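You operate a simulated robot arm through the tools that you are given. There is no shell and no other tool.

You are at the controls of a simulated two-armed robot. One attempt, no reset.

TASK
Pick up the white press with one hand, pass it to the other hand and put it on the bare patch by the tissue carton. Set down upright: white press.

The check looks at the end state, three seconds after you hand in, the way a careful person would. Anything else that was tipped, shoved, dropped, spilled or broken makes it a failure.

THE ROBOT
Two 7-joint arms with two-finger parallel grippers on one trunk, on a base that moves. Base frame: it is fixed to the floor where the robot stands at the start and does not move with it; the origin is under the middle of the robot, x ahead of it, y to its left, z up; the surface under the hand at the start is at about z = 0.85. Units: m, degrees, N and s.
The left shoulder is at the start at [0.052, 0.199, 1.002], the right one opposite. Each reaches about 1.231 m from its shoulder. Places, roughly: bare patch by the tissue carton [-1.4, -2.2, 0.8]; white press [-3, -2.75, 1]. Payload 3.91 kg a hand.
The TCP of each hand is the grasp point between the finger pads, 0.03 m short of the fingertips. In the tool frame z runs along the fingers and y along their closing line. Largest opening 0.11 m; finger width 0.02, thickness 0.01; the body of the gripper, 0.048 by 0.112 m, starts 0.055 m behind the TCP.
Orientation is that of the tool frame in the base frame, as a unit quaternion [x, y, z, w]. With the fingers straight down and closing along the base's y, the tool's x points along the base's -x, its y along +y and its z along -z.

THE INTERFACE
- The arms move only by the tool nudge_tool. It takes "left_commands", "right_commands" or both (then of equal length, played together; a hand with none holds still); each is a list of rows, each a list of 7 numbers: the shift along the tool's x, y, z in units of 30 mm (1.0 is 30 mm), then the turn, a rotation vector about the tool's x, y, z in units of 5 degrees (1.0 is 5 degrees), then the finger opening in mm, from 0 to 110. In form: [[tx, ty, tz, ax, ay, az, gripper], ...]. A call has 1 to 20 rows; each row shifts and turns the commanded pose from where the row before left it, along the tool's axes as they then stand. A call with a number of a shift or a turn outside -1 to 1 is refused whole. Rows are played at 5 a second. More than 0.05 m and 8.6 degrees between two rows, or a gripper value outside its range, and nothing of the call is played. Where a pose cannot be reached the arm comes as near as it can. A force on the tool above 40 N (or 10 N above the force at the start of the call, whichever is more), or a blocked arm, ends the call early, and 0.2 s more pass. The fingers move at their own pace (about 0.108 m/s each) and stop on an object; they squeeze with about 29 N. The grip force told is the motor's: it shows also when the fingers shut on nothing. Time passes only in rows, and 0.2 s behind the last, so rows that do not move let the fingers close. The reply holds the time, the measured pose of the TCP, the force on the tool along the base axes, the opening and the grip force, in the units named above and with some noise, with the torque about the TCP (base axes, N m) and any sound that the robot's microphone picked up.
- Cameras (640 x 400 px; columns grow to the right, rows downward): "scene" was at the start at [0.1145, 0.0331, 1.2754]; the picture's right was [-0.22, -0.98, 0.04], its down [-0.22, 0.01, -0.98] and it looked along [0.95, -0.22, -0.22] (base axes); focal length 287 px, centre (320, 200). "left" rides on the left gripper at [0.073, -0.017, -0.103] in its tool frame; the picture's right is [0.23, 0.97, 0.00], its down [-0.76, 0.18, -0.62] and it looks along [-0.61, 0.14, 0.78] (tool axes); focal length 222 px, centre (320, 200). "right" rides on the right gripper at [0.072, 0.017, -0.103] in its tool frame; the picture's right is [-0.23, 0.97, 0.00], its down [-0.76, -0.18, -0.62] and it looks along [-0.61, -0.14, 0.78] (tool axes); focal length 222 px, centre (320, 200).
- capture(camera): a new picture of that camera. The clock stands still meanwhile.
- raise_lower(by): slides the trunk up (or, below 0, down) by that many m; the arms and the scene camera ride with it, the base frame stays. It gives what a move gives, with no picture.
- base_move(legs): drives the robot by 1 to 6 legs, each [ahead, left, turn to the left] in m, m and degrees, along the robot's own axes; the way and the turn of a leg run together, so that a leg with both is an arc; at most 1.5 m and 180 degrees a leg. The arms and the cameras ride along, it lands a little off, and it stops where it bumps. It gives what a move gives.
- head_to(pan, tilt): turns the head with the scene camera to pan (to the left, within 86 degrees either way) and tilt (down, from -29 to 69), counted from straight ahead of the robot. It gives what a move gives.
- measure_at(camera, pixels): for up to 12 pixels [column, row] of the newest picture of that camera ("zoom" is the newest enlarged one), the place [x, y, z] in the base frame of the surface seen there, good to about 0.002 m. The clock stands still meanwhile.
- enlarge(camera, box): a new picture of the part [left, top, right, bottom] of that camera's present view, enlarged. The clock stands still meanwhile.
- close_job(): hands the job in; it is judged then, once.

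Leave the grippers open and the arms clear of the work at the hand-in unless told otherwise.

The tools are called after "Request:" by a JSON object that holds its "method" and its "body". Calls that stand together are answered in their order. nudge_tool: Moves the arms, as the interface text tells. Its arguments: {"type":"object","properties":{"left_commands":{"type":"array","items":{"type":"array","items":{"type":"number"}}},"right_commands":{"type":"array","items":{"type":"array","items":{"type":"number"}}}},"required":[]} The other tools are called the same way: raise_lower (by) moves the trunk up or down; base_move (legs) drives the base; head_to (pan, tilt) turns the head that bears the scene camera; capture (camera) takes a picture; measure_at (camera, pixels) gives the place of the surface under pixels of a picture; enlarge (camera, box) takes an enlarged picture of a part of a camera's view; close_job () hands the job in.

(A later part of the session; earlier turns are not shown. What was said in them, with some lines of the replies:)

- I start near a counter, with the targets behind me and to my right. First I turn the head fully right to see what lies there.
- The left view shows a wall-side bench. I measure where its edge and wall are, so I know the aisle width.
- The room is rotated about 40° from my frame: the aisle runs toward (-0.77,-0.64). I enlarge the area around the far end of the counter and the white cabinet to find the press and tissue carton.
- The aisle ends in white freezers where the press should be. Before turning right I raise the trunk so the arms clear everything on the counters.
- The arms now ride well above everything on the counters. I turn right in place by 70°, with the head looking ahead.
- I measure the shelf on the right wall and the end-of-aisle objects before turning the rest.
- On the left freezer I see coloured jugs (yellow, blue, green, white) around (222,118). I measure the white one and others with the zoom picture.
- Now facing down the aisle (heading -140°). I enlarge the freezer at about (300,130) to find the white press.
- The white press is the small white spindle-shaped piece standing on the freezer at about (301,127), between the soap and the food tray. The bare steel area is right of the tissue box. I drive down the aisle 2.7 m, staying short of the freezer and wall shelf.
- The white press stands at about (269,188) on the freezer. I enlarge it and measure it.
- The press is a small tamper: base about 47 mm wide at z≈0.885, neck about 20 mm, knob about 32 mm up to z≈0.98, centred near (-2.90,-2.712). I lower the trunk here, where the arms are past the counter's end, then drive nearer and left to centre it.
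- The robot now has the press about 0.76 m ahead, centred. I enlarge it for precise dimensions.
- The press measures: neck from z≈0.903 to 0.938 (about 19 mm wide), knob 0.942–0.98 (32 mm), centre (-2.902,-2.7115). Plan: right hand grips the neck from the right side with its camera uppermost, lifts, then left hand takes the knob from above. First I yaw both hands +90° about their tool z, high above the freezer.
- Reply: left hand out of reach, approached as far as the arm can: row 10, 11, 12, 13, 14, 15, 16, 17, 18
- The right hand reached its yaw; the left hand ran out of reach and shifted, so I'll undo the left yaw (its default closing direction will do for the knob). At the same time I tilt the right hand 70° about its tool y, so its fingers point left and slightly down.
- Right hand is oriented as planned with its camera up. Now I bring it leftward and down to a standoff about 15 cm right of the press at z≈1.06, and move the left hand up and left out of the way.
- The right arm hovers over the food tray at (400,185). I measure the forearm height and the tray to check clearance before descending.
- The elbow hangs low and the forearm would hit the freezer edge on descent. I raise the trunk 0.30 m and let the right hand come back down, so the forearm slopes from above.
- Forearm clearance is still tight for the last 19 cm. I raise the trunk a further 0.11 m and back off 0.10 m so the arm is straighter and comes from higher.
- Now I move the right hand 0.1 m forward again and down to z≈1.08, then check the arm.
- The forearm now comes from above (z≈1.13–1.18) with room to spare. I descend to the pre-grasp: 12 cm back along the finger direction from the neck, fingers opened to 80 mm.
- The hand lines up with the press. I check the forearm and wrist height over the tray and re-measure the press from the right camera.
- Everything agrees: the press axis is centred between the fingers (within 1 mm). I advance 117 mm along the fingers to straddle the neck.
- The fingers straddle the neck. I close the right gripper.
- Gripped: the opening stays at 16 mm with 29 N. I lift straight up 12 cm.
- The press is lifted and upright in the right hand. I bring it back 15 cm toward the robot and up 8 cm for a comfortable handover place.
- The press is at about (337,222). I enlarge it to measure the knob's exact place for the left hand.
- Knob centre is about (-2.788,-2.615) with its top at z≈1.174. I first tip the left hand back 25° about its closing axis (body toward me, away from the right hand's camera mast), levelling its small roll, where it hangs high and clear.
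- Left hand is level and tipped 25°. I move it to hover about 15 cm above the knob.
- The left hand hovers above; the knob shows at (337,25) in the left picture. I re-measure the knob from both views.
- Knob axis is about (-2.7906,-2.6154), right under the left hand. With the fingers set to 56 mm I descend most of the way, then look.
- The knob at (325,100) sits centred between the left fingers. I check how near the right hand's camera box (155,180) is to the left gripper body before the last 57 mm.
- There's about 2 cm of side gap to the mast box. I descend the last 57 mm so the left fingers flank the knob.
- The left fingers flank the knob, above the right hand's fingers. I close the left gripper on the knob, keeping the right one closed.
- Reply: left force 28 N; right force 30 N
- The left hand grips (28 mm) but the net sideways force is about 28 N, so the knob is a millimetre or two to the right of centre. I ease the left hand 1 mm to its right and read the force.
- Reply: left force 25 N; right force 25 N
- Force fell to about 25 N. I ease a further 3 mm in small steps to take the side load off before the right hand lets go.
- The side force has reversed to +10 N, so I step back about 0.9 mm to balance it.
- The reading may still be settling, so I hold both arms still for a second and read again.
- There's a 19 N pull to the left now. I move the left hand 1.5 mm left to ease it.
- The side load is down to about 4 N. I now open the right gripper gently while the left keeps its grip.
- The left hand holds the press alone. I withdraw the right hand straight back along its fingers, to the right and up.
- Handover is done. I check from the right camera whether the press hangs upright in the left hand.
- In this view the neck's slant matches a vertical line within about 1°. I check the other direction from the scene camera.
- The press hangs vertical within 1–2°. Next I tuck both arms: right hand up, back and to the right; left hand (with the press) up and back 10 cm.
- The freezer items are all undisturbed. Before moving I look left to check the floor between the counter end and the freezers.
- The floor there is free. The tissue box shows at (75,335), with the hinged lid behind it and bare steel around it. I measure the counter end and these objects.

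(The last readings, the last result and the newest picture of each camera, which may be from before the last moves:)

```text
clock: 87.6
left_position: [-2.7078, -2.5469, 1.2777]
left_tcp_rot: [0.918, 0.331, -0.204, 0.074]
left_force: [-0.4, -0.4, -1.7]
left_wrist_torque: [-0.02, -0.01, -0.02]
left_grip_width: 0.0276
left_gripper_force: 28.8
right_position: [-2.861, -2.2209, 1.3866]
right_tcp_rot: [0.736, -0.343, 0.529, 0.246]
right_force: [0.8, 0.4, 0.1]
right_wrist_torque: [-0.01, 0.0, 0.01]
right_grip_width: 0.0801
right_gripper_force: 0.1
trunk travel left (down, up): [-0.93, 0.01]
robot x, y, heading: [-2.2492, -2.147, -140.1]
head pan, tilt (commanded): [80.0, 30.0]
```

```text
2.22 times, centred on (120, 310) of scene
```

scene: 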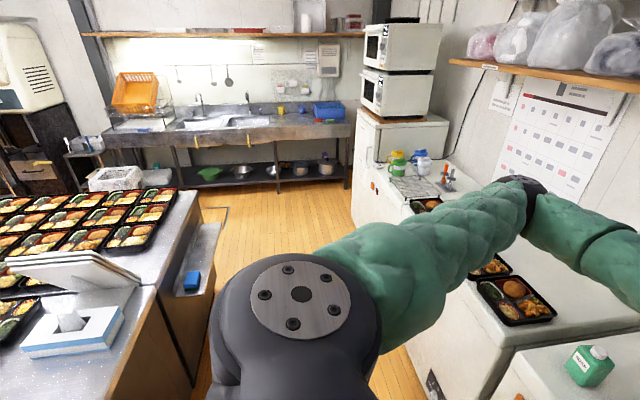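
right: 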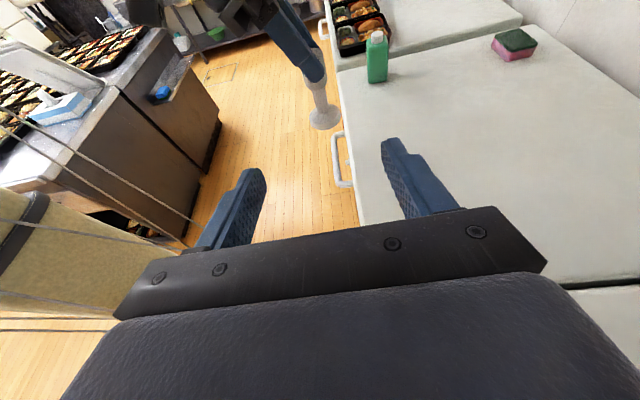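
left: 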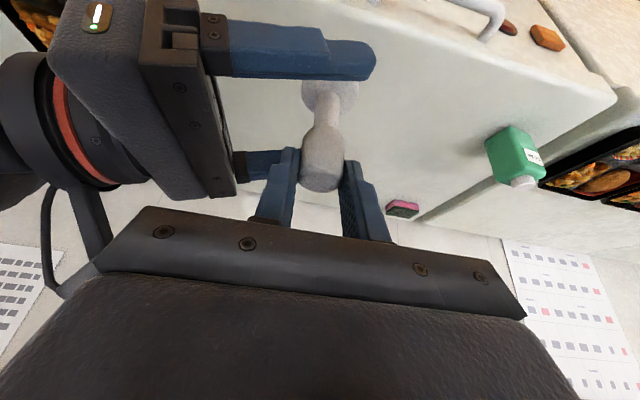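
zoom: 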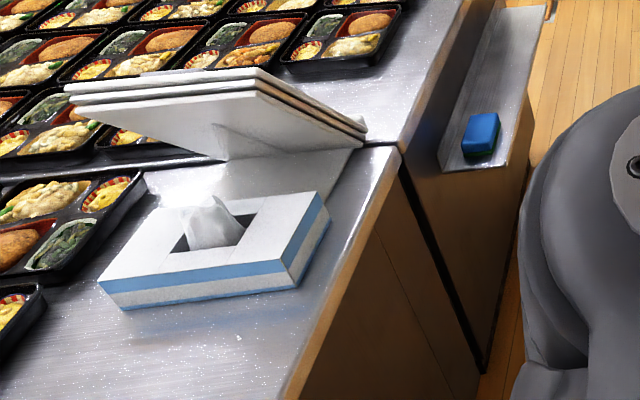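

The tissue box spans roughly a 19 × 12 cm area near the counter's end, with bare steel between it and the aisle corner. I'll turn clockwise over the open floor to face the counter end, first 90°.

Request:
{"method": "head_to", "body": {"pan": 0, "tilt": 35}}

Request:
{"method": "base_move", "body": {"legs": [[0, 0, -90]]}}

Request:
{"method": "capture", "body": {"camera": "scene"}}

```text
clock: 89.2
left_position: [-2.7086, -2.5469, 1.2777]
left_tcp_rot: [0.918, 0.332, -0.204, 0.074]
left_force: [0.1, 0.3, -1.0]
left_wrist_torque: [-0.02, 0.0, 0.0]
left_grip_width: 0.0277
left_gripper_force: 28.8
right_position: [-2.861, -2.2206, 1.3861]
right_tcp_rot: [0.737, -0.343, 0.529, 0.245]
right_force: [-0.2, -0.4, -1.0]
right_wrist_torque: [-0.02, -0.03, 0.01]
right_grip_width: 0.0798
right_gripper_force: 0.1
trunk travel left (down, up): [-0.93, 0.01]
robot x, y, heading: [-2.2469, -2.1492, -140.1]
head pan, tilt (commanded): [0.0, 35.0]
```

```text
clock: 93.4
left_position: [-2.6427, -1.6872, 1.2783]
left_tcp_rot: [0.881, -0.419, -0.196, -0.093]
left_force: [-0.2, -0.1, -1.3]
left_wrist_torque: [0.01, -0.02, -0.03]
left_grip_width: 0.0275
left_gripper_force: 28.5
right_position: [-2.3146, -1.5369, 1.3869]
right_tcp_rot: [-0.274, 0.765, -0.197, -0.548]
right_force: [0.2, -1.0, 0.1]
right_wrist_torque: [-0.03, 0.02, 0.01]
right_grip_width: 0.0799
right_gripper_force: 0.0
trunk travel left (down, up): [-0.93, 0.01]
robot x, y, heading: [-2.2472, -2.1495, 129.4]
head pan, tilt (commanded): [0.0, 35.0]
```

```text
taken
```

scene: 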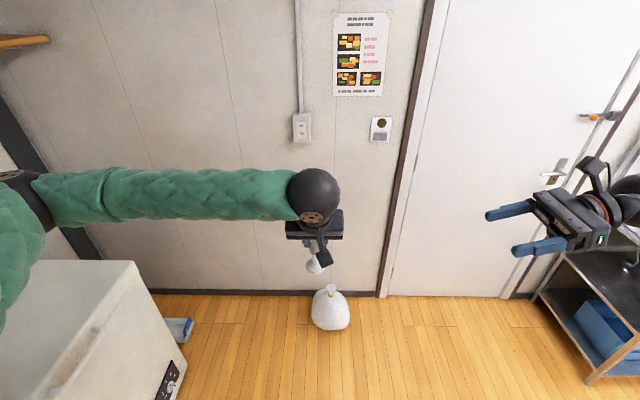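

Clear. Another 90° clockwise to face the counter side.

Request:
{"method": "base_move", "body": {"legs": [[0, 0, -89]]}}

Request:
{"method": "capture", "body": {"camera": "scene"}}

```text
clock: 97.6
left_position: [-1.7935, -1.7486, 1.2781]
left_tcp_rot: [-0.335, 0.917, 0.074, 0.204]
left_force: [-0.1, 0.9, -1.3]
left_wrist_torque: [-0.04, 0.03, 0.02]
left_grip_width: 0.0277
left_gripper_force: 28.9
right_position: [-1.6392, -2.0735, 1.3863]
right_tcp_rot: [0.341, 0.738, 0.244, -0.529]
right_force: [0.7, -0.5, 0.4]
right_wrist_torque: [-0.03, -0.02, 0.02]
right_grip_width: 0.0803
right_gripper_force: 0.0
trunk travel left (down, up): [-0.93, 0.01]
robot x, y, heading: [-2.2509, -2.1509, 40.2]
head pan, tilt (commanded): [0.0, 35.0]
```

```text
taken
```

scene: 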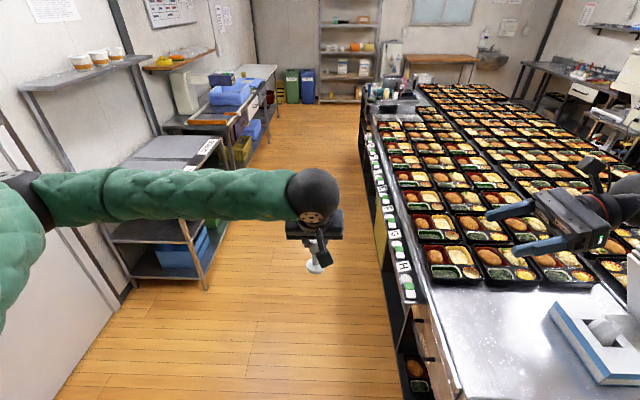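

Now I face the counter; the bare steel patch is at about (500,325), left of the tissue box at (600,340). I pan right and tilt down to see it fully.

Request:
{"method": "head_to", "body": {"pan": -35, "tilt": 45}}

Request:
{"method": "capture", "body": {"camera": "scene"}}

```text
clock: 98.6
left_position: [-1.795, -1.7474, 1.2776]
left_tcp_rot: [-0.335, 0.917, 0.074, 0.203]
left_force: [0.0, -0.5, -2.8]
left_wrist_torque: [-0.03, 0.01, -0.02]
left_grip_width: 0.0275
left_gripper_force: 29.2
right_position: [-1.6391, -2.0721, 1.3878]
right_tcp_rot: [0.341, 0.738, 0.244, -0.529]
right_force: [-0.3, 0.4, 0.8]
right_wrist_torque: [0.0, 0.0, 0.02]
right_grip_width: 0.0801
right_gripper_force: 0.1
trunk travel left (down, up): [-0.93, 0.01]
robot x, y, heading: [-2.251, -2.1489, 40.5]
head pan, tilt (commanded): [-35.0, 45.0]
```

```text
taken
```

scene: 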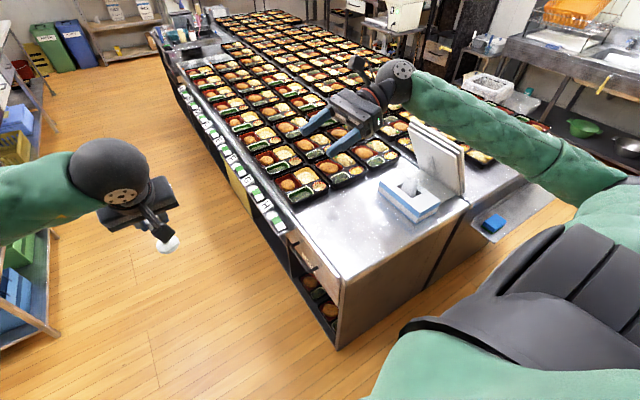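

The bare patch is the empty steel around (360,230). I measure the patch, the tissue box's corners, the lunch boxes and the counter edges.

Request:
{"method": "measure_at", "body": {"camera": "scene", "pixels": [[360, 230], [345, 275], [290, 228], [380, 192], [408, 220], [437, 205], [325, 192], [370, 173], [412, 180], [464, 205], [292, 203], [355, 200]]}}

Request:
{"method": "enlarge", "body": {"camera": "scene", "box": [270, 120, 510, 290]}}

```text
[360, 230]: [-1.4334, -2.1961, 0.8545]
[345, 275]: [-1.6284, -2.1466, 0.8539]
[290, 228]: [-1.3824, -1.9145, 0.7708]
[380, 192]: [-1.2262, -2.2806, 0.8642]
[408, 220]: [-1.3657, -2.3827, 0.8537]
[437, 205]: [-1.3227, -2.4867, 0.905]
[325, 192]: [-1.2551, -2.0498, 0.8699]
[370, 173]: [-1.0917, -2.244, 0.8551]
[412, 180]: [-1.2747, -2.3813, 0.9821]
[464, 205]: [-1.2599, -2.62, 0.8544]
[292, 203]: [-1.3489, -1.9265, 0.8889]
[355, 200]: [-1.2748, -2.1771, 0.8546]
```

```text
2.35 times, centred on (390, 205) of scene
```

zoom: 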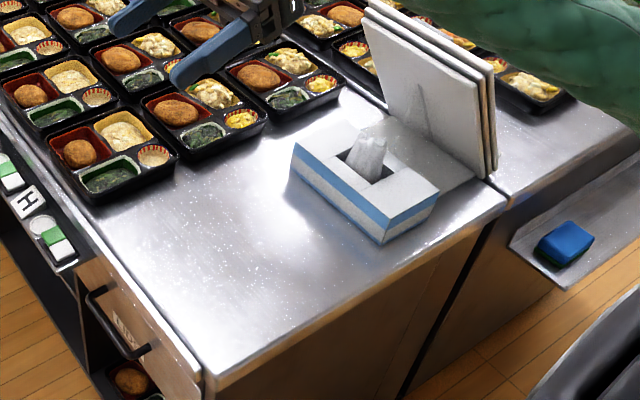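

The patch runs from the lunch boxes (a strip edge about 36 cm deep) to the counter end, and from the aisle edge to the tissue box face; its centre is (-1.40,-2.20), surface z=0.854. I back off 14 cm, then slide right 0.60 m so the left hand comes over it.

Request:
{"method": "base_move", "body": {"legs": [[-0.14, 0, 0], [0, -0.6, 0]]}}

Request:
{"method": "head_to", "body": {"pan": 0, "tilt": 45}}

Request:
{"method": "capture", "body": {"camera": "scene"}}

```text
clock: 102.9
left_position: [-1.5122, -2.2919, 1.2773]
left_tcp_rot: [-0.336, 0.917, 0.075, 0.203]
left_force: [-0.3, 0.8, -2.2]
left_wrist_torque: [-0.01, 0.0, 0.0]
left_grip_width: 0.0275
left_gripper_force: 29.3
right_position: [-1.3545, -2.6169, 1.3873]
right_tcp_rot: [0.341, 0.738, 0.244, -0.529]
right_force: [-0.6, 0.2, 0.3]
right_wrist_torque: [0.01, -0.03, 0.01]
right_grip_width: 0.08
right_gripper_force: 0.1
trunk travel left (down, up): [-0.93, 0.01]
robot x, y, heading: [-1.966, -2.6936, 40.6]
head pan, tilt (commanded): [-35.0, 45.0]
```

```text
clock: 103.9
left_position: [-1.5119, -2.2919, 1.277]
left_tcp_rot: [-0.336, 0.917, 0.074, 0.204]
left_force: [-0.4, -0.2, -1.3]
left_wrist_torque: [0.0, -0.02, 0.02]
left_grip_width: 0.0275
left_gripper_force: 28.9
right_position: [-1.3549, -2.6158, 1.3858]
right_tcp_rot: [0.339, 0.738, 0.243, -0.53]
right_force: [-0.7, -0.6, 0.7]
right_wrist_torque: [-0.03, 0.0, -0.01]
right_grip_width: 0.08
right_gripper_force: 0.0
trunk travel left (down, up): [-0.93, 0.01]
robot x, y, heading: [-1.964, -2.6934, 40.5]
head pan, tilt (commanded): [0.0, 45.0]
```

```text
taken
```

scene: 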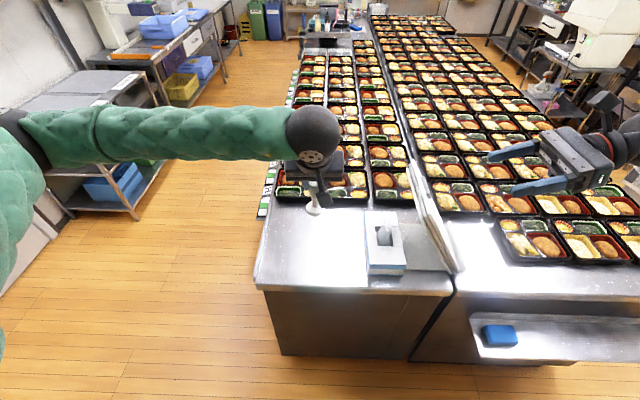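

The left hand (with the press at about (312,205)) is right of position by nothing sideways; it needs 14 cm forward. I move it over the patch centre and down to TCP z≈1.05 (press base about 10 cm above the steel).

Request:
{"method": "nudge_tool", "body": {"left_commands": [[-0.096, -0.006, 0.881, 0, 0, 0, 0], [-0.096, -0.006, 0.881, 0, 0, 0, 0], [-0.096, -0.006, 0.881, 0, 0, 0, 0], [-0.096, -0.006, 0.881, 0, 0, 0, 0], [-0.096, -0.006, 0.881, 0, 0, 0, 0], [-0.096, -0.006, 0.881, 0, 0, 0, 0], [-0.096, -0.006, 0.881, 0, 0, 0, 0], [-0.096, -0.006, 0.881, 0, 0, 0, 0], [-0.096, -0.006, 0.881, 0, 0, 0, 0], [-0.096, -0.006, 0.881, 0, 0, 0, 0]]}}

Request:
{"method": "capture", "body": {"camera": "scene"}}

Request:
{"method": "capture", "body": {"camera": "left"}}

```text
clock: 106.1
left_position: [-1.4043, -2.2044, 1.05]
left_tcp_rot: [-0.336, 0.917, 0.074, 0.203]
left_force: [-0.3, 0.3, -1.9]
left_wrist_torque: [0.0, 0.03, -0.02]
left_grip_width: 0.0276
left_gripper_force: 29.0
right_position: [-1.3543, -2.616, 1.3864]
right_tcp_rot: [0.34, 0.738, 0.243, -0.53]
right_force: [0.6, 0.3, 0.0]
right_wrist_torque: [0.01, 0.01, 0.01]
right_grip_width: 0.0801
right_gripper_force: 0.1
trunk travel left (down, up): [-0.93, 0.01]
robot x, y, heading: [-1.9656, -2.6917, 40.4]
head pan, tilt (commanded): [0.0, 45.0]
```

```text
taken
```

scene: 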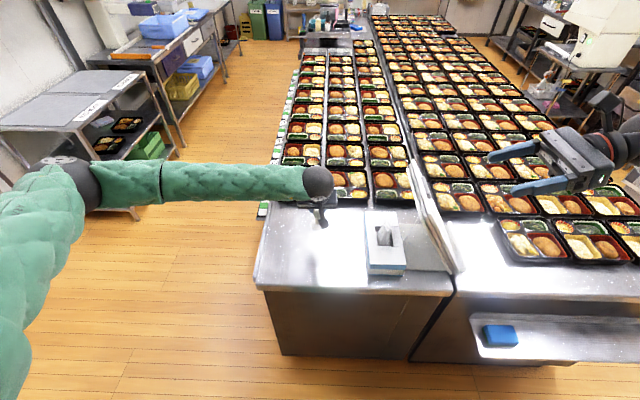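

```text
taken
```

left: 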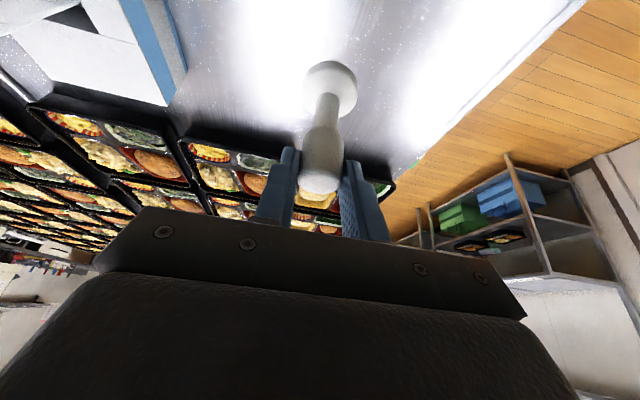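

The press is over bare steel with the tissue box and lunch boxes clear of it. I enlarge the scene to measure the base bottom's height and place.

Request:
{"method": "enlarge", "body": {"camera": "scene", "box": [270, 155, 430, 280]}}

Request:
{"method": "measure_at", "body": {"camera": "left", "pixels": [[330, 75], [345, 88], [312, 90], [330, 115], [325, 110], [322, 150], [160, 95], [300, 40], [380, 185], [250, 150]]}}

```text
3.20 times, centred on (350, 218) of scene
```

zoom: 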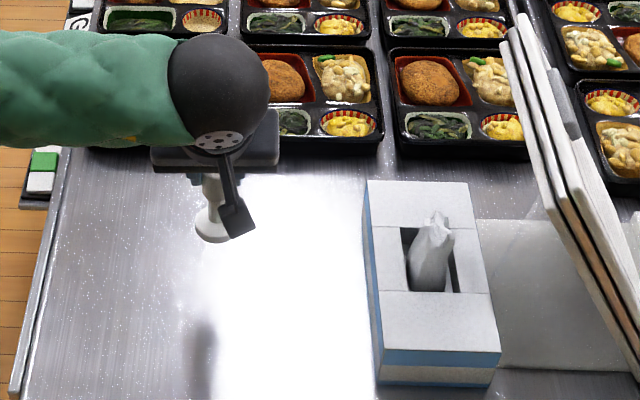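

```text
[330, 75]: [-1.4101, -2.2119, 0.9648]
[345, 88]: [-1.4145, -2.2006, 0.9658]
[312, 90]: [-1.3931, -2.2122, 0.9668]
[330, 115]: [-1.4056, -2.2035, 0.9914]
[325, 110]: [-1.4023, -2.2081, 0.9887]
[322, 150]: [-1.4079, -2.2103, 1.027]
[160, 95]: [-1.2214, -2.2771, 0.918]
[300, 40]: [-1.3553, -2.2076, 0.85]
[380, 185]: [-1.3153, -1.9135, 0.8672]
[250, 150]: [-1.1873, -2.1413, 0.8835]
```

The base bottom is about 10 cm above the steel. I lower straight down 88 mm.

Request:
{"method": "nudge_tool", "body": {"left_commands": [[0.249, 0, 0.5325, 0, 0, 0, 0], [0.249, 0, 0.5325, 0, 0, 0, 0], [0.249, 0, 0.5325, 0, 0, 0, 0], [0.249, 0, 0.5325, 0, 0, 0, 0], [0.249, 0, 0.5325, 0, 0, 0, 0]]}}

Request:
{"method": "capture", "body": {"camera": "left"}}

Request:
{"method": "enlarge", "body": {"camera": "scene", "box": [270, 155, 430, 280]}}

```text
clock: 107.3
left_position: [-1.4045, -2.2032, 0.9623]
left_tcp_rot: [-0.336, 0.917, 0.075, 0.203]
left_force: [0.5, 0.0, -0.8]
left_wrist_torque: [0.02, 0.01, 0.0]
left_grip_width: 0.0275
left_gripper_force: 29.1
right_position: [-1.3554, -2.6167, 1.3865]
right_tcp_rot: [0.34, 0.738, 0.243, -0.53]
right_force: [-0.7, 0.5, 0.4]
right_wrist_torque: [0.0, -0.01, 0.02]
right_grip_width: 0.0799
right_gripper_force: 0.0
trunk travel left (down, up): [-0.93, 0.01]
robot x, y, heading: [-1.9653, -2.692, 40.3]
head pan, tilt (commanded): [0.0, 45.0]
```

```text
taken
```

left: 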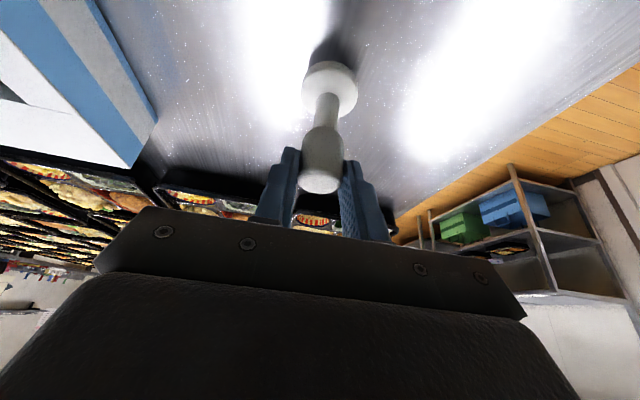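

```text
3.20 times, centred on (350, 218) of scene
```

zoom: 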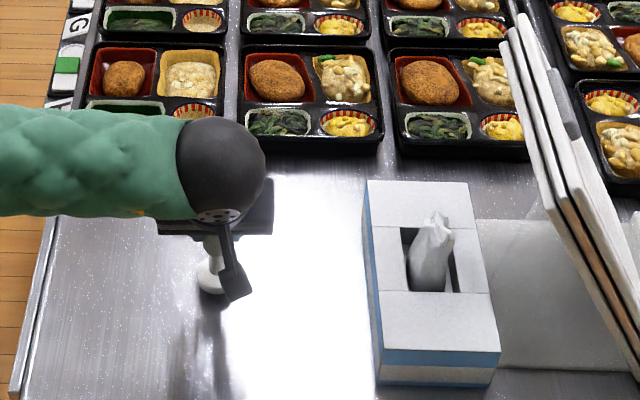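

About 12 mm remain. I lower in 2 mm rows and watch the force for contact.

Request:
{"method": "nudge_tool", "body": {"left_commands": [[0.0283, 0, 0.0605, 0, 0, 0, 0], [0.0283, 0, 0.0605, 0, 0, 0, 0], [0.0283, 0, 0.0605, 0, 0, 0, 0], [0.0283, 0, 0.0605, 0, 0, 0, 0], [0, 0, 0, 0, 0, 0, 0]]}}

Request:
{"method": "enlarge", "body": {"camera": "left", "box": [270, 40, 390, 140]}}

```text
clock: 108.5
left_position: [-1.4043, -2.2035, 0.9547]
left_tcp_rot: [-0.336, 0.916, 0.076, 0.203]
left_force: [-0.8, -0.4, -0.7]
left_wrist_torque: [-0.01, 0.0, 0.03]
left_grip_width: 0.0275
left_gripper_force: 28.6
right_position: [-1.3554, -2.6176, 1.3872]
right_tcp_rot: [0.34, 0.738, 0.243, -0.529]
right_force: [-0.3, 0.6, 0.7]
right_wrist_torque: [0.0, 0.0, -0.01]
right_grip_width: 0.0799
right_gripper_force: 0.1
trunk travel left (down, up): [-0.93, 0.01]
robot x, y, heading: [-1.962, -2.6956, 40.5]
head pan, tilt (commanded): [0.0, 45.0]
```

```text
4.00 times, centred on (330, 90) of left
```

zoom: 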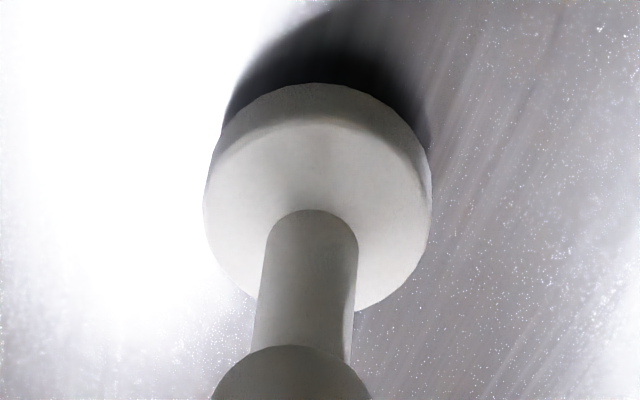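

No contact yet. I continue with 1 mm rows.

Request:
{"method": "nudge_tool", "body": {"left_commands": [[0.01415, 0, 0.03025, 0, 0, 0, 0], [0.01415, 0, 0.03025, 0, 0, 0, 0], [0.01415, 0, 0.03025, 0, 0, 0, 0], [0, 0, 0, 0, 0, 0, 0]]}}

```text
clock: 109.5
left_position: [-1.405, -2.2044, 0.9528]
left_tcp_rot: [-0.336, 0.917, 0.076, 0.203]
left_force: [-0.1, 0.4, -1.6]
left_wrist_torque: [-0.02, 0.04, 0.02]
left_grip_width: 0.0274
left_gripper_force: 28.7
right_position: [-1.3548, -2.6171, 1.387]
right_tcp_rot: [0.339, 0.739, 0.242, -0.53]
right_force: [0.0, 0.6, 0.4]
right_wrist_torque: [-0.01, -0.02, 0.0]
right_grip_width: 0.0801
right_gripper_force: 0.0
trunk travel left (down, up): [-0.93, 0.01]
robot x, y, heading: [-1.9689, -2.6941, 40.8]
head pan, tilt (commanded): [0.0, 45.0]
```

Still only its own weight. Two more 1 mm rows.

Request:
{"method": "nudge_tool", "body": {"left_commands": [[0.01415, 0, 0.03025, 0, 0, 0, 0], [0.01415, 0, 0.03025, 0, 0, 0, 0], [0, 0, 0, 0, 0, 0, 0]]}}

```text
clock: 110.3
left_position: [-1.4057, -2.2036, 0.9496]
left_tcp_rot: [-0.336, 0.917, 0.076, 0.203]
left_force: [0.2, 0.5, -1.5]
left_wrist_torque: [-0.04, 0.01, 0.02]
left_grip_width: 0.0272
left_gripper_force: 29.4
right_position: [-1.3539, -2.6171, 1.3872]
right_tcp_rot: [0.34, 0.738, 0.243, -0.53]
right_force: [0.4, -0.4, -0.7]
right_wrist_torque: [0.01, 0.01, -0.02]
right_grip_width: 0.0798
right_gripper_force: 0.0
trunk travel left (down, up): [-0.93, 0.01]
robot x, y, heading: [-1.9678, -2.6913, 40.6]
head pan, tilt (commanded): [0.0, 45.0]
```

No contact yet at TCP z≈0.9495. I look closely at the base and its shadow.

Request:
{"method": "enlarge", "body": {"camera": "left", "box": [270, 40, 390, 140]}}

Request:
{"method": "measure_at", "body": {"camera": "zoom", "pixels": [[310, 110], [230, 170], [400, 150], [220, 240], [410, 240], [310, 60], [320, 150], [520, 200]]}}

Request:
{"method": "enlarge", "body": {"camera": "scene", "box": [310, 205, 366, 250]}}

```text
4.00 times, centred on (330, 90) of left
```

zoom: 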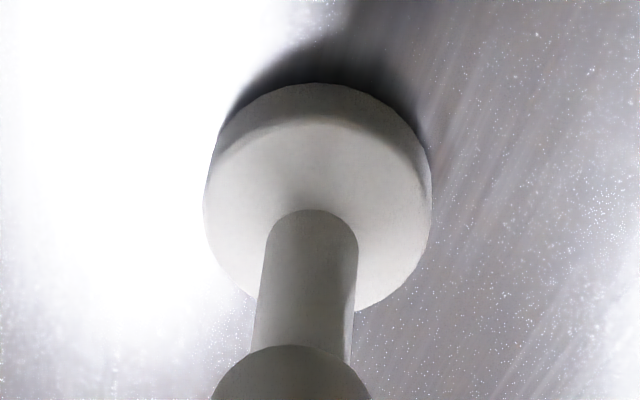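

```text
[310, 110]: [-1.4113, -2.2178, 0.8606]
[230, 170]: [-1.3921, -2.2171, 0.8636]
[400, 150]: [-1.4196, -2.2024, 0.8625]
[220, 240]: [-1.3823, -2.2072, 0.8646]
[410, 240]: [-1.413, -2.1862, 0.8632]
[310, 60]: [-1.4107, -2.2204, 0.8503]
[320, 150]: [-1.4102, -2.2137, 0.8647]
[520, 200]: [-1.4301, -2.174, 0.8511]
```

```text
8.89 times, centred on (338, 228) of scene
```

zoom: 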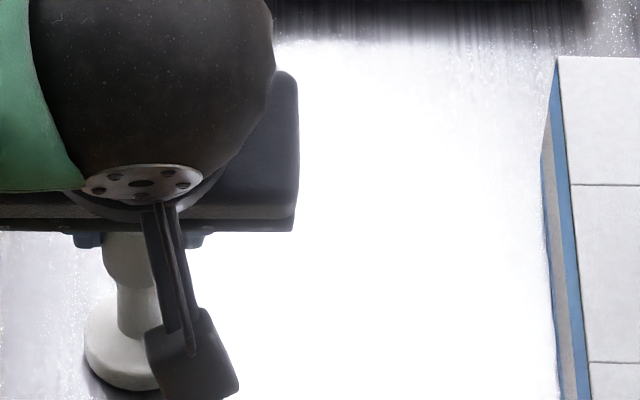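

The rim reads z≈0.863–0.865, level all round, bottom about 1–2 mm above the steel. I go down 2 mm more.

Request:
{"method": "nudge_tool", "body": {"left_commands": [[0.01415, 0, 0.03025, 0, 0, 0, 0], [0.01415, 0, 0.03025, 0, 0, 0, 0], [0, 0, 0, 0, 0, 0, 0]]}}

```text
clock: 111.1
left_position: [-1.4047, -2.2048, 0.9493]
left_tcp_rot: [-0.336, 0.917, 0.075, 0.203]
left_force: [-0.7, 1.5, 9.7]
left_wrist_torque: [-0.04, 0.02, 0.0]
left_grip_width: 0.0273
left_gripper_force: 28.5
right_position: [-1.355, -2.6172, 1.3871]
right_tcp_rot: [0.34, 0.738, 0.243, -0.53]
right_force: [-0.4, -0.2, -0.5]
right_wrist_torque: [0.0, -0.01, 0.01]
right_grip_width: 0.0799
right_gripper_force: 0.1
trunk travel left (down, up): [-0.93, 0.01]
robot x, y, heading: [-1.9693, -2.6933, 40.8]
head pan, tilt (commanded): [0.0, 45.0]
```

Contact: 9.7 N upward. I ease up half a millimetre, then open the left fingers slowly.

Request:
{"method": "nudge_tool", "body": {"left_commands": [[-0.009, 0, -0.019, 0, 0, 0, 0], [0, 0, 0, 0, 0, 0, 0], [0, 0, 0, 0, 0, 0, 29], [0, 0, 0, 0, 0, 0, 31], [0, 0, 0, 0, 0, 0, 34], [0, 0, 0, 0, 0, 0, 38], [0, 0, 0, 0, 0, 0, 44], [0, 0, 0, 0, 0, 0, 52], [0, 0, 0, 0, 0, 0, 60], [0, 0, 0, 0, 0, 0, 60]]}}

Request:
{"method": "capture", "body": {"camera": "left"}}

Request:
{"method": "enlarge", "body": {"camera": "scene", "box": [290, 190, 386, 265]}}

```text
clock: 113.3
left_position: [-1.4055, -2.2038, 0.9502]
left_tcp_rot: [-0.336, 0.917, 0.074, 0.203]
left_force: [0.6, 0.6, 0.0]
left_wrist_torque: [0.0, -0.02, -0.01]
left_grip_width: 0.0603
left_gripper_force: 0.0
right_position: [-1.3542, -2.6176, 1.3869]
right_tcp_rot: [0.341, 0.737, 0.244, -0.53]
right_force: [0.3, -0.3, -0.8]
right_wrist_torque: [0.01, 0.01, -0.01]
right_grip_width: 0.0801
right_gripper_force: 0.0
trunk travel left (down, up): [-0.93, 0.01]
robot x, y, heading: [-1.9654, -2.6941, 40.5]
head pan, tilt (commanded): [0.0, 45.0]
```

```text
taken
```

left: 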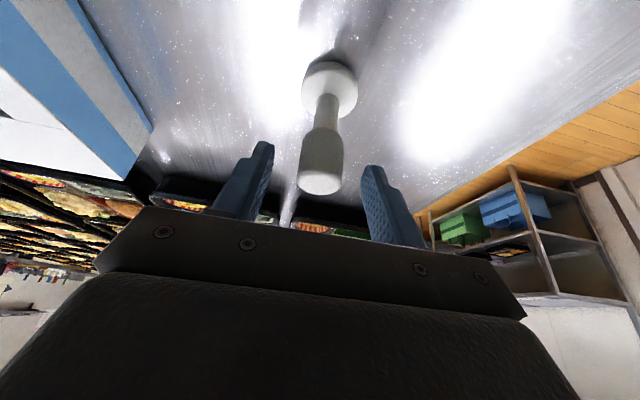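

```text
5.33 times, centred on (338, 228) of scene
```

zoom: 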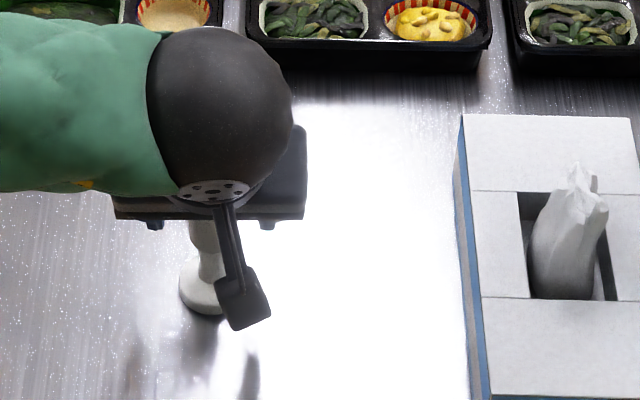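

The press stands free between the open fingers. I withdraw the left hand back along its fingers (up and toward me).

Request:
{"method": "nudge_tool", "body": {"left_commands": [[0, 0, -0.3, 0, 0, 0, 60], [0, 0, -0.6, 0, 0, 0, 60], [0, 0, -1, 0, 0, 0, 60], [0, 0, -1, 0, 0, 0, 60], [0, 0, -1, 0, 0, 0, 60], [0, 0, -1, 0, 0, 0, 60], [0, 0, -1, 0, 0, 0, 60]]}}

Request:
{"method": "capture", "body": {"camera": "scene"}}

Request:
{"method": "capture", "body": {"camera": "left"}}

```text
clock: 114.9
left_position: [-1.4632, -2.2524, 1.1089]
left_tcp_rot: [-0.336, 0.917, 0.076, 0.203]
left_force: [0.1, -0.4, 0.0]
left_wrist_torque: [0.0, 0.01, -0.05]
left_grip_width: 0.0598
left_gripper_force: 0.0
right_position: [-1.3551, -2.6184, 1.387]
right_tcp_rot: [0.34, 0.738, 0.243, -0.53]
right_force: [-0.1, 0.5, -0.1]
right_wrist_torque: [0.0, 0.04, -0.01]
right_grip_width: 0.0801
right_gripper_force: 0.1
trunk travel left (down, up): [-0.93, 0.01]
robot x, y, heading: [-1.9702, -2.6971, 40.2]
head pan, tilt (commanded): [0.0, 45.0]
```

```text
taken
```

scene: 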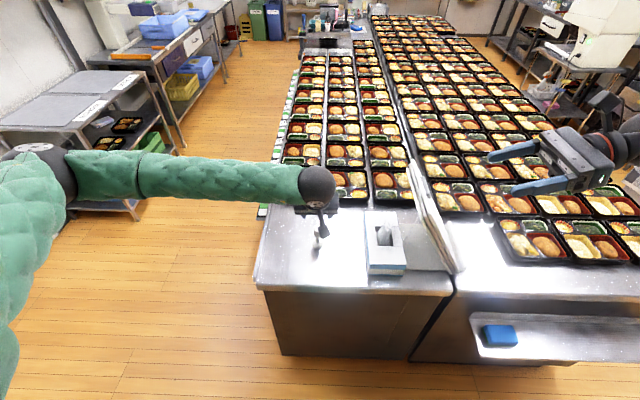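

```text
taken
```

left: 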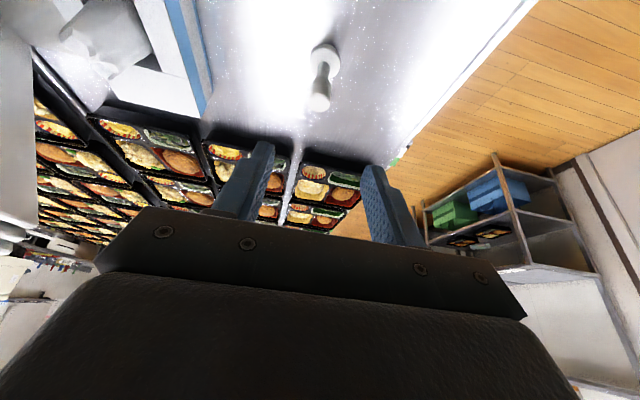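

The press stands upright on the patch at about (317,243). I bring the left hand further up and back off the counter, and open both grippers.

Request:
{"method": "nudge_tool", "body": {"left_commands": [[0.622, 0, -0.922, 0, 0, 0, 60], [0.622, 0, -0.922, 0, 0, 0, 60], [0.622, 0, -0.922, 0, 0, 0, 60], [0.622, 0, -0.922, 0, 0, 0, 60], [0.622, 0, -0.922, 0, 0, 0, 60], [0.622, 0, -0.922, 0, 0, 0, 80], [0.622, 0, -0.922, 0, 0, 0, 110], [0, 0, 0, 0, 0, 0, 110]], "right_commands": [[0, 0, 0, 0, 0, 0, 80], [0, 0, 0, 0, 0, 0, 80], [0, 0, 0, 0, 0, 0, 80], [0, 0, 0, 0, 0, 0, 80], [0, 0, 0, 0, 0, 0, 90], [0, 0, 0, 0, 0, 0, 100], [0, 0, 0, 0, 0, 0, 110], [0, 0, 0, 0, 0, 0, 110]]}}

Request:
{"method": "capture", "body": {"camera": "scene"}}

Request:
{"method": "enlarge", "body": {"camera": "scene", "box": [270, 180, 430, 280]}}

```text
clock: 116.7
left_position: [-1.6148, -2.3805, 1.2289]
left_tcp_rot: [-0.336, 0.917, 0.074, 0.203]
left_force: [0.8, 0.0, 0.0]
left_wrist_torque: [-0.01, -0.01, 0.01]
left_grip_width: 0.11
left_gripper_force: 0.1
right_position: [-1.3558, -2.6175, 1.3861]
right_tcp_rot: [0.34, 0.738, 0.243, -0.53]
right_force: [0.3, -0.5, 0.3]
right_wrist_torque: [0.04, 0.01, -0.03]
right_grip_width: 0.11
right_gripper_force: 0.1
trunk travel left (down, up): [-0.93, 0.01]
robot x, y, heading: [-1.9657, -2.6937, 40.8]
head pan, tilt (commanded): [0.0, 45.0]
```

```text
taken
```

scene: 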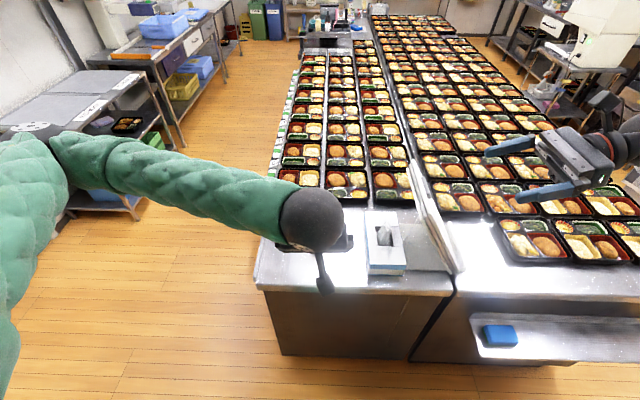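

```text
4.00 times, centred on (350, 230) of scene
```

zoom: 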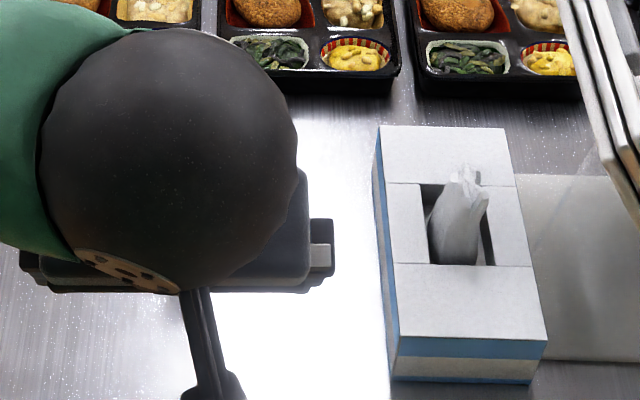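

The hand hides the press from the scene camera. I shift the left hand 21 cm to the left (aisle side) to see the result.

Request:
{"method": "nudge_tool", "body": {"left_commands": [[0, 1, 0, 0, 0, 0, 110], [0, 1, 0, 0, 0, 0, 110], [0, 1, 0, 0, 0, 0, 110], [0, 1, 0, 0, 0, 0, 110], [0, 1, 0, 0, 0, 0, 110], [0, 1, 0, 0, 0, 0, 110], [0, 1, 0, 0, 0, 0, 110]]}}

Request:
{"method": "capture", "body": {"camera": "scene"}}

Request:
{"method": "enlarge", "body": {"camera": "scene", "box": [270, 180, 430, 280]}}

```text
clock: 118.3
left_position: [-1.6899, -2.2007, 1.2155]
left_tcp_rot: [-0.335, 0.917, 0.075, 0.203]
left_force: [-0.9, -0.9, 1.1]
left_wrist_torque: [0.03, -0.02, 0.03]
left_grip_width: 0.11
left_gripper_force: 0.1
left hand out of reach, approached as far as the arm can: row 1, 2, 3, 4, 5, 6, 7
right_position: [-1.357, -2.6169, 1.3886]
right_tcp_rot: [0.34, 0.739, 0.243, -0.528]
right_force: [-0.6, 0.2, 0.9]
right_wrist_torque: [0.04, 0.01, 0.01]
right_grip_width: 0.11
right_gripper_force: 0.0
trunk travel left (down, up): [-0.93, 0.01]
robot x, y, heading: [-1.9654, -2.6955, 40.4]
head pan, tilt (commanded): [0.0, 45.0]
```

```text
taken
```

scene: 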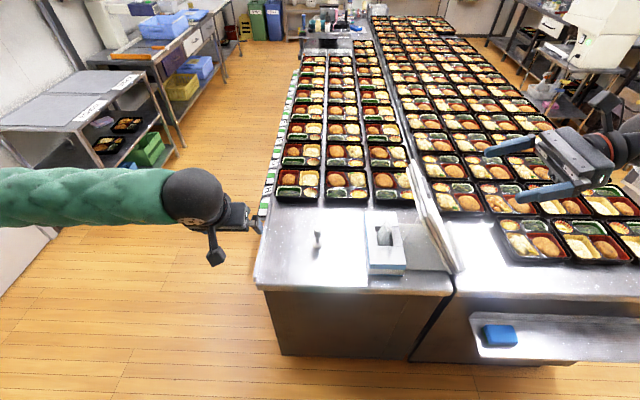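

```text
4.00 times, centred on (350, 230) of scene
```

zoom: 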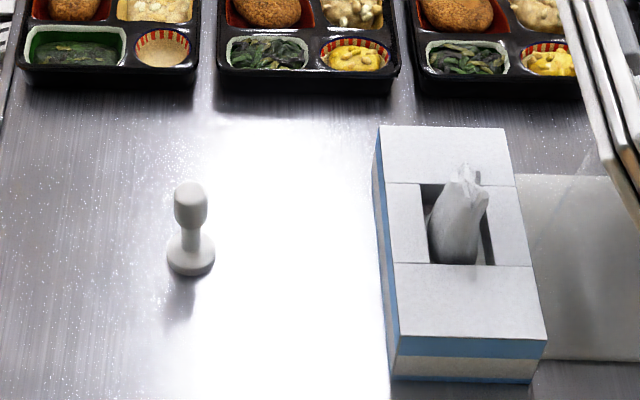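

The press stands upright on the bare steel beside the tissue carton, nothing else disturbed. I verify its position by measuring.

Request:
{"method": "measure_at", "body": {"camera": "zoom", "pixels": [[190, 190], [190, 215], [190, 240], [190, 262], [175, 255], [207, 255], [385, 260], [300, 250], [100, 250]]}}

Request:
{"method": "head_to", "body": {"pan": -30, "tilt": 40}}

Request:
{"method": "capture", "body": {"camera": "scene"}}

```text
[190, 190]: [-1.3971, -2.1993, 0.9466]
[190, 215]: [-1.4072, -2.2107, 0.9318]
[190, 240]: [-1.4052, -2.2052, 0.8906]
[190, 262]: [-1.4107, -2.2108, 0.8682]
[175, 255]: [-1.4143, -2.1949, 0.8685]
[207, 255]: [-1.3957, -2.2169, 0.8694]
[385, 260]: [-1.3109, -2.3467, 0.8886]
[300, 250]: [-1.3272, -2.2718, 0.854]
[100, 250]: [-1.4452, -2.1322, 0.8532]
```

```text
clock: 119.2
left_position: [-1.6884, -2.2014, 1.2139]
left_tcp_rot: [-0.336, 0.917, 0.075, 0.202]
left_force: [-0.5, 0.3, 0.1]
left_wrist_torque: [0.0, 0.0, 0.02]
left_grip_width: 0.1099
left_gripper_force: 0.0
right_position: [-1.3553, -2.6164, 1.3868]
right_tcp_rot: [0.34, 0.738, 0.243, -0.53]
right_force: [0.0, -0.1, 0.2]
right_wrist_torque: [0.0, 0.01, 0.0]
right_grip_width: 0.1101
right_gripper_force: 0.0
trunk travel left (down, up): [-0.93, 0.01]
robot x, y, heading: [-1.9641, -2.6924, 40.4]
head pan, tilt (commanded): [-30.0, 40.0]
```

```text
taken
```

scene: 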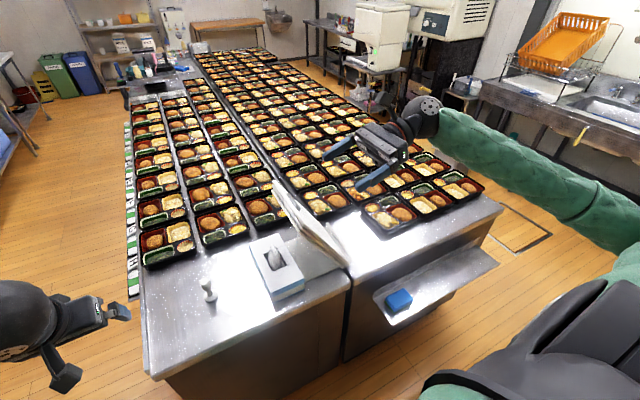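

The press stands at about (-1.403,-2.206) on the bare patch, top at z≈0.947, upright, next to the tissue carton. Both grippers are open and the arms are off the counter. I hand in.

Request:
{"method": "close_job", "body": {}}

```text
The job is handed in.
```

The white press now stands upright on the bare patch beside the tissue carton, at about (-1.403, -2.206). The right hand picked it up from the freezer, passed it to the left hand in mid-air, and the left hand set it down.

In the last pictures nothing on the counter had moved. The freezer items were undisturbed when I last looked at them, before driving away. At hand-in both grippers were fully open and the arms were clear of the counter.
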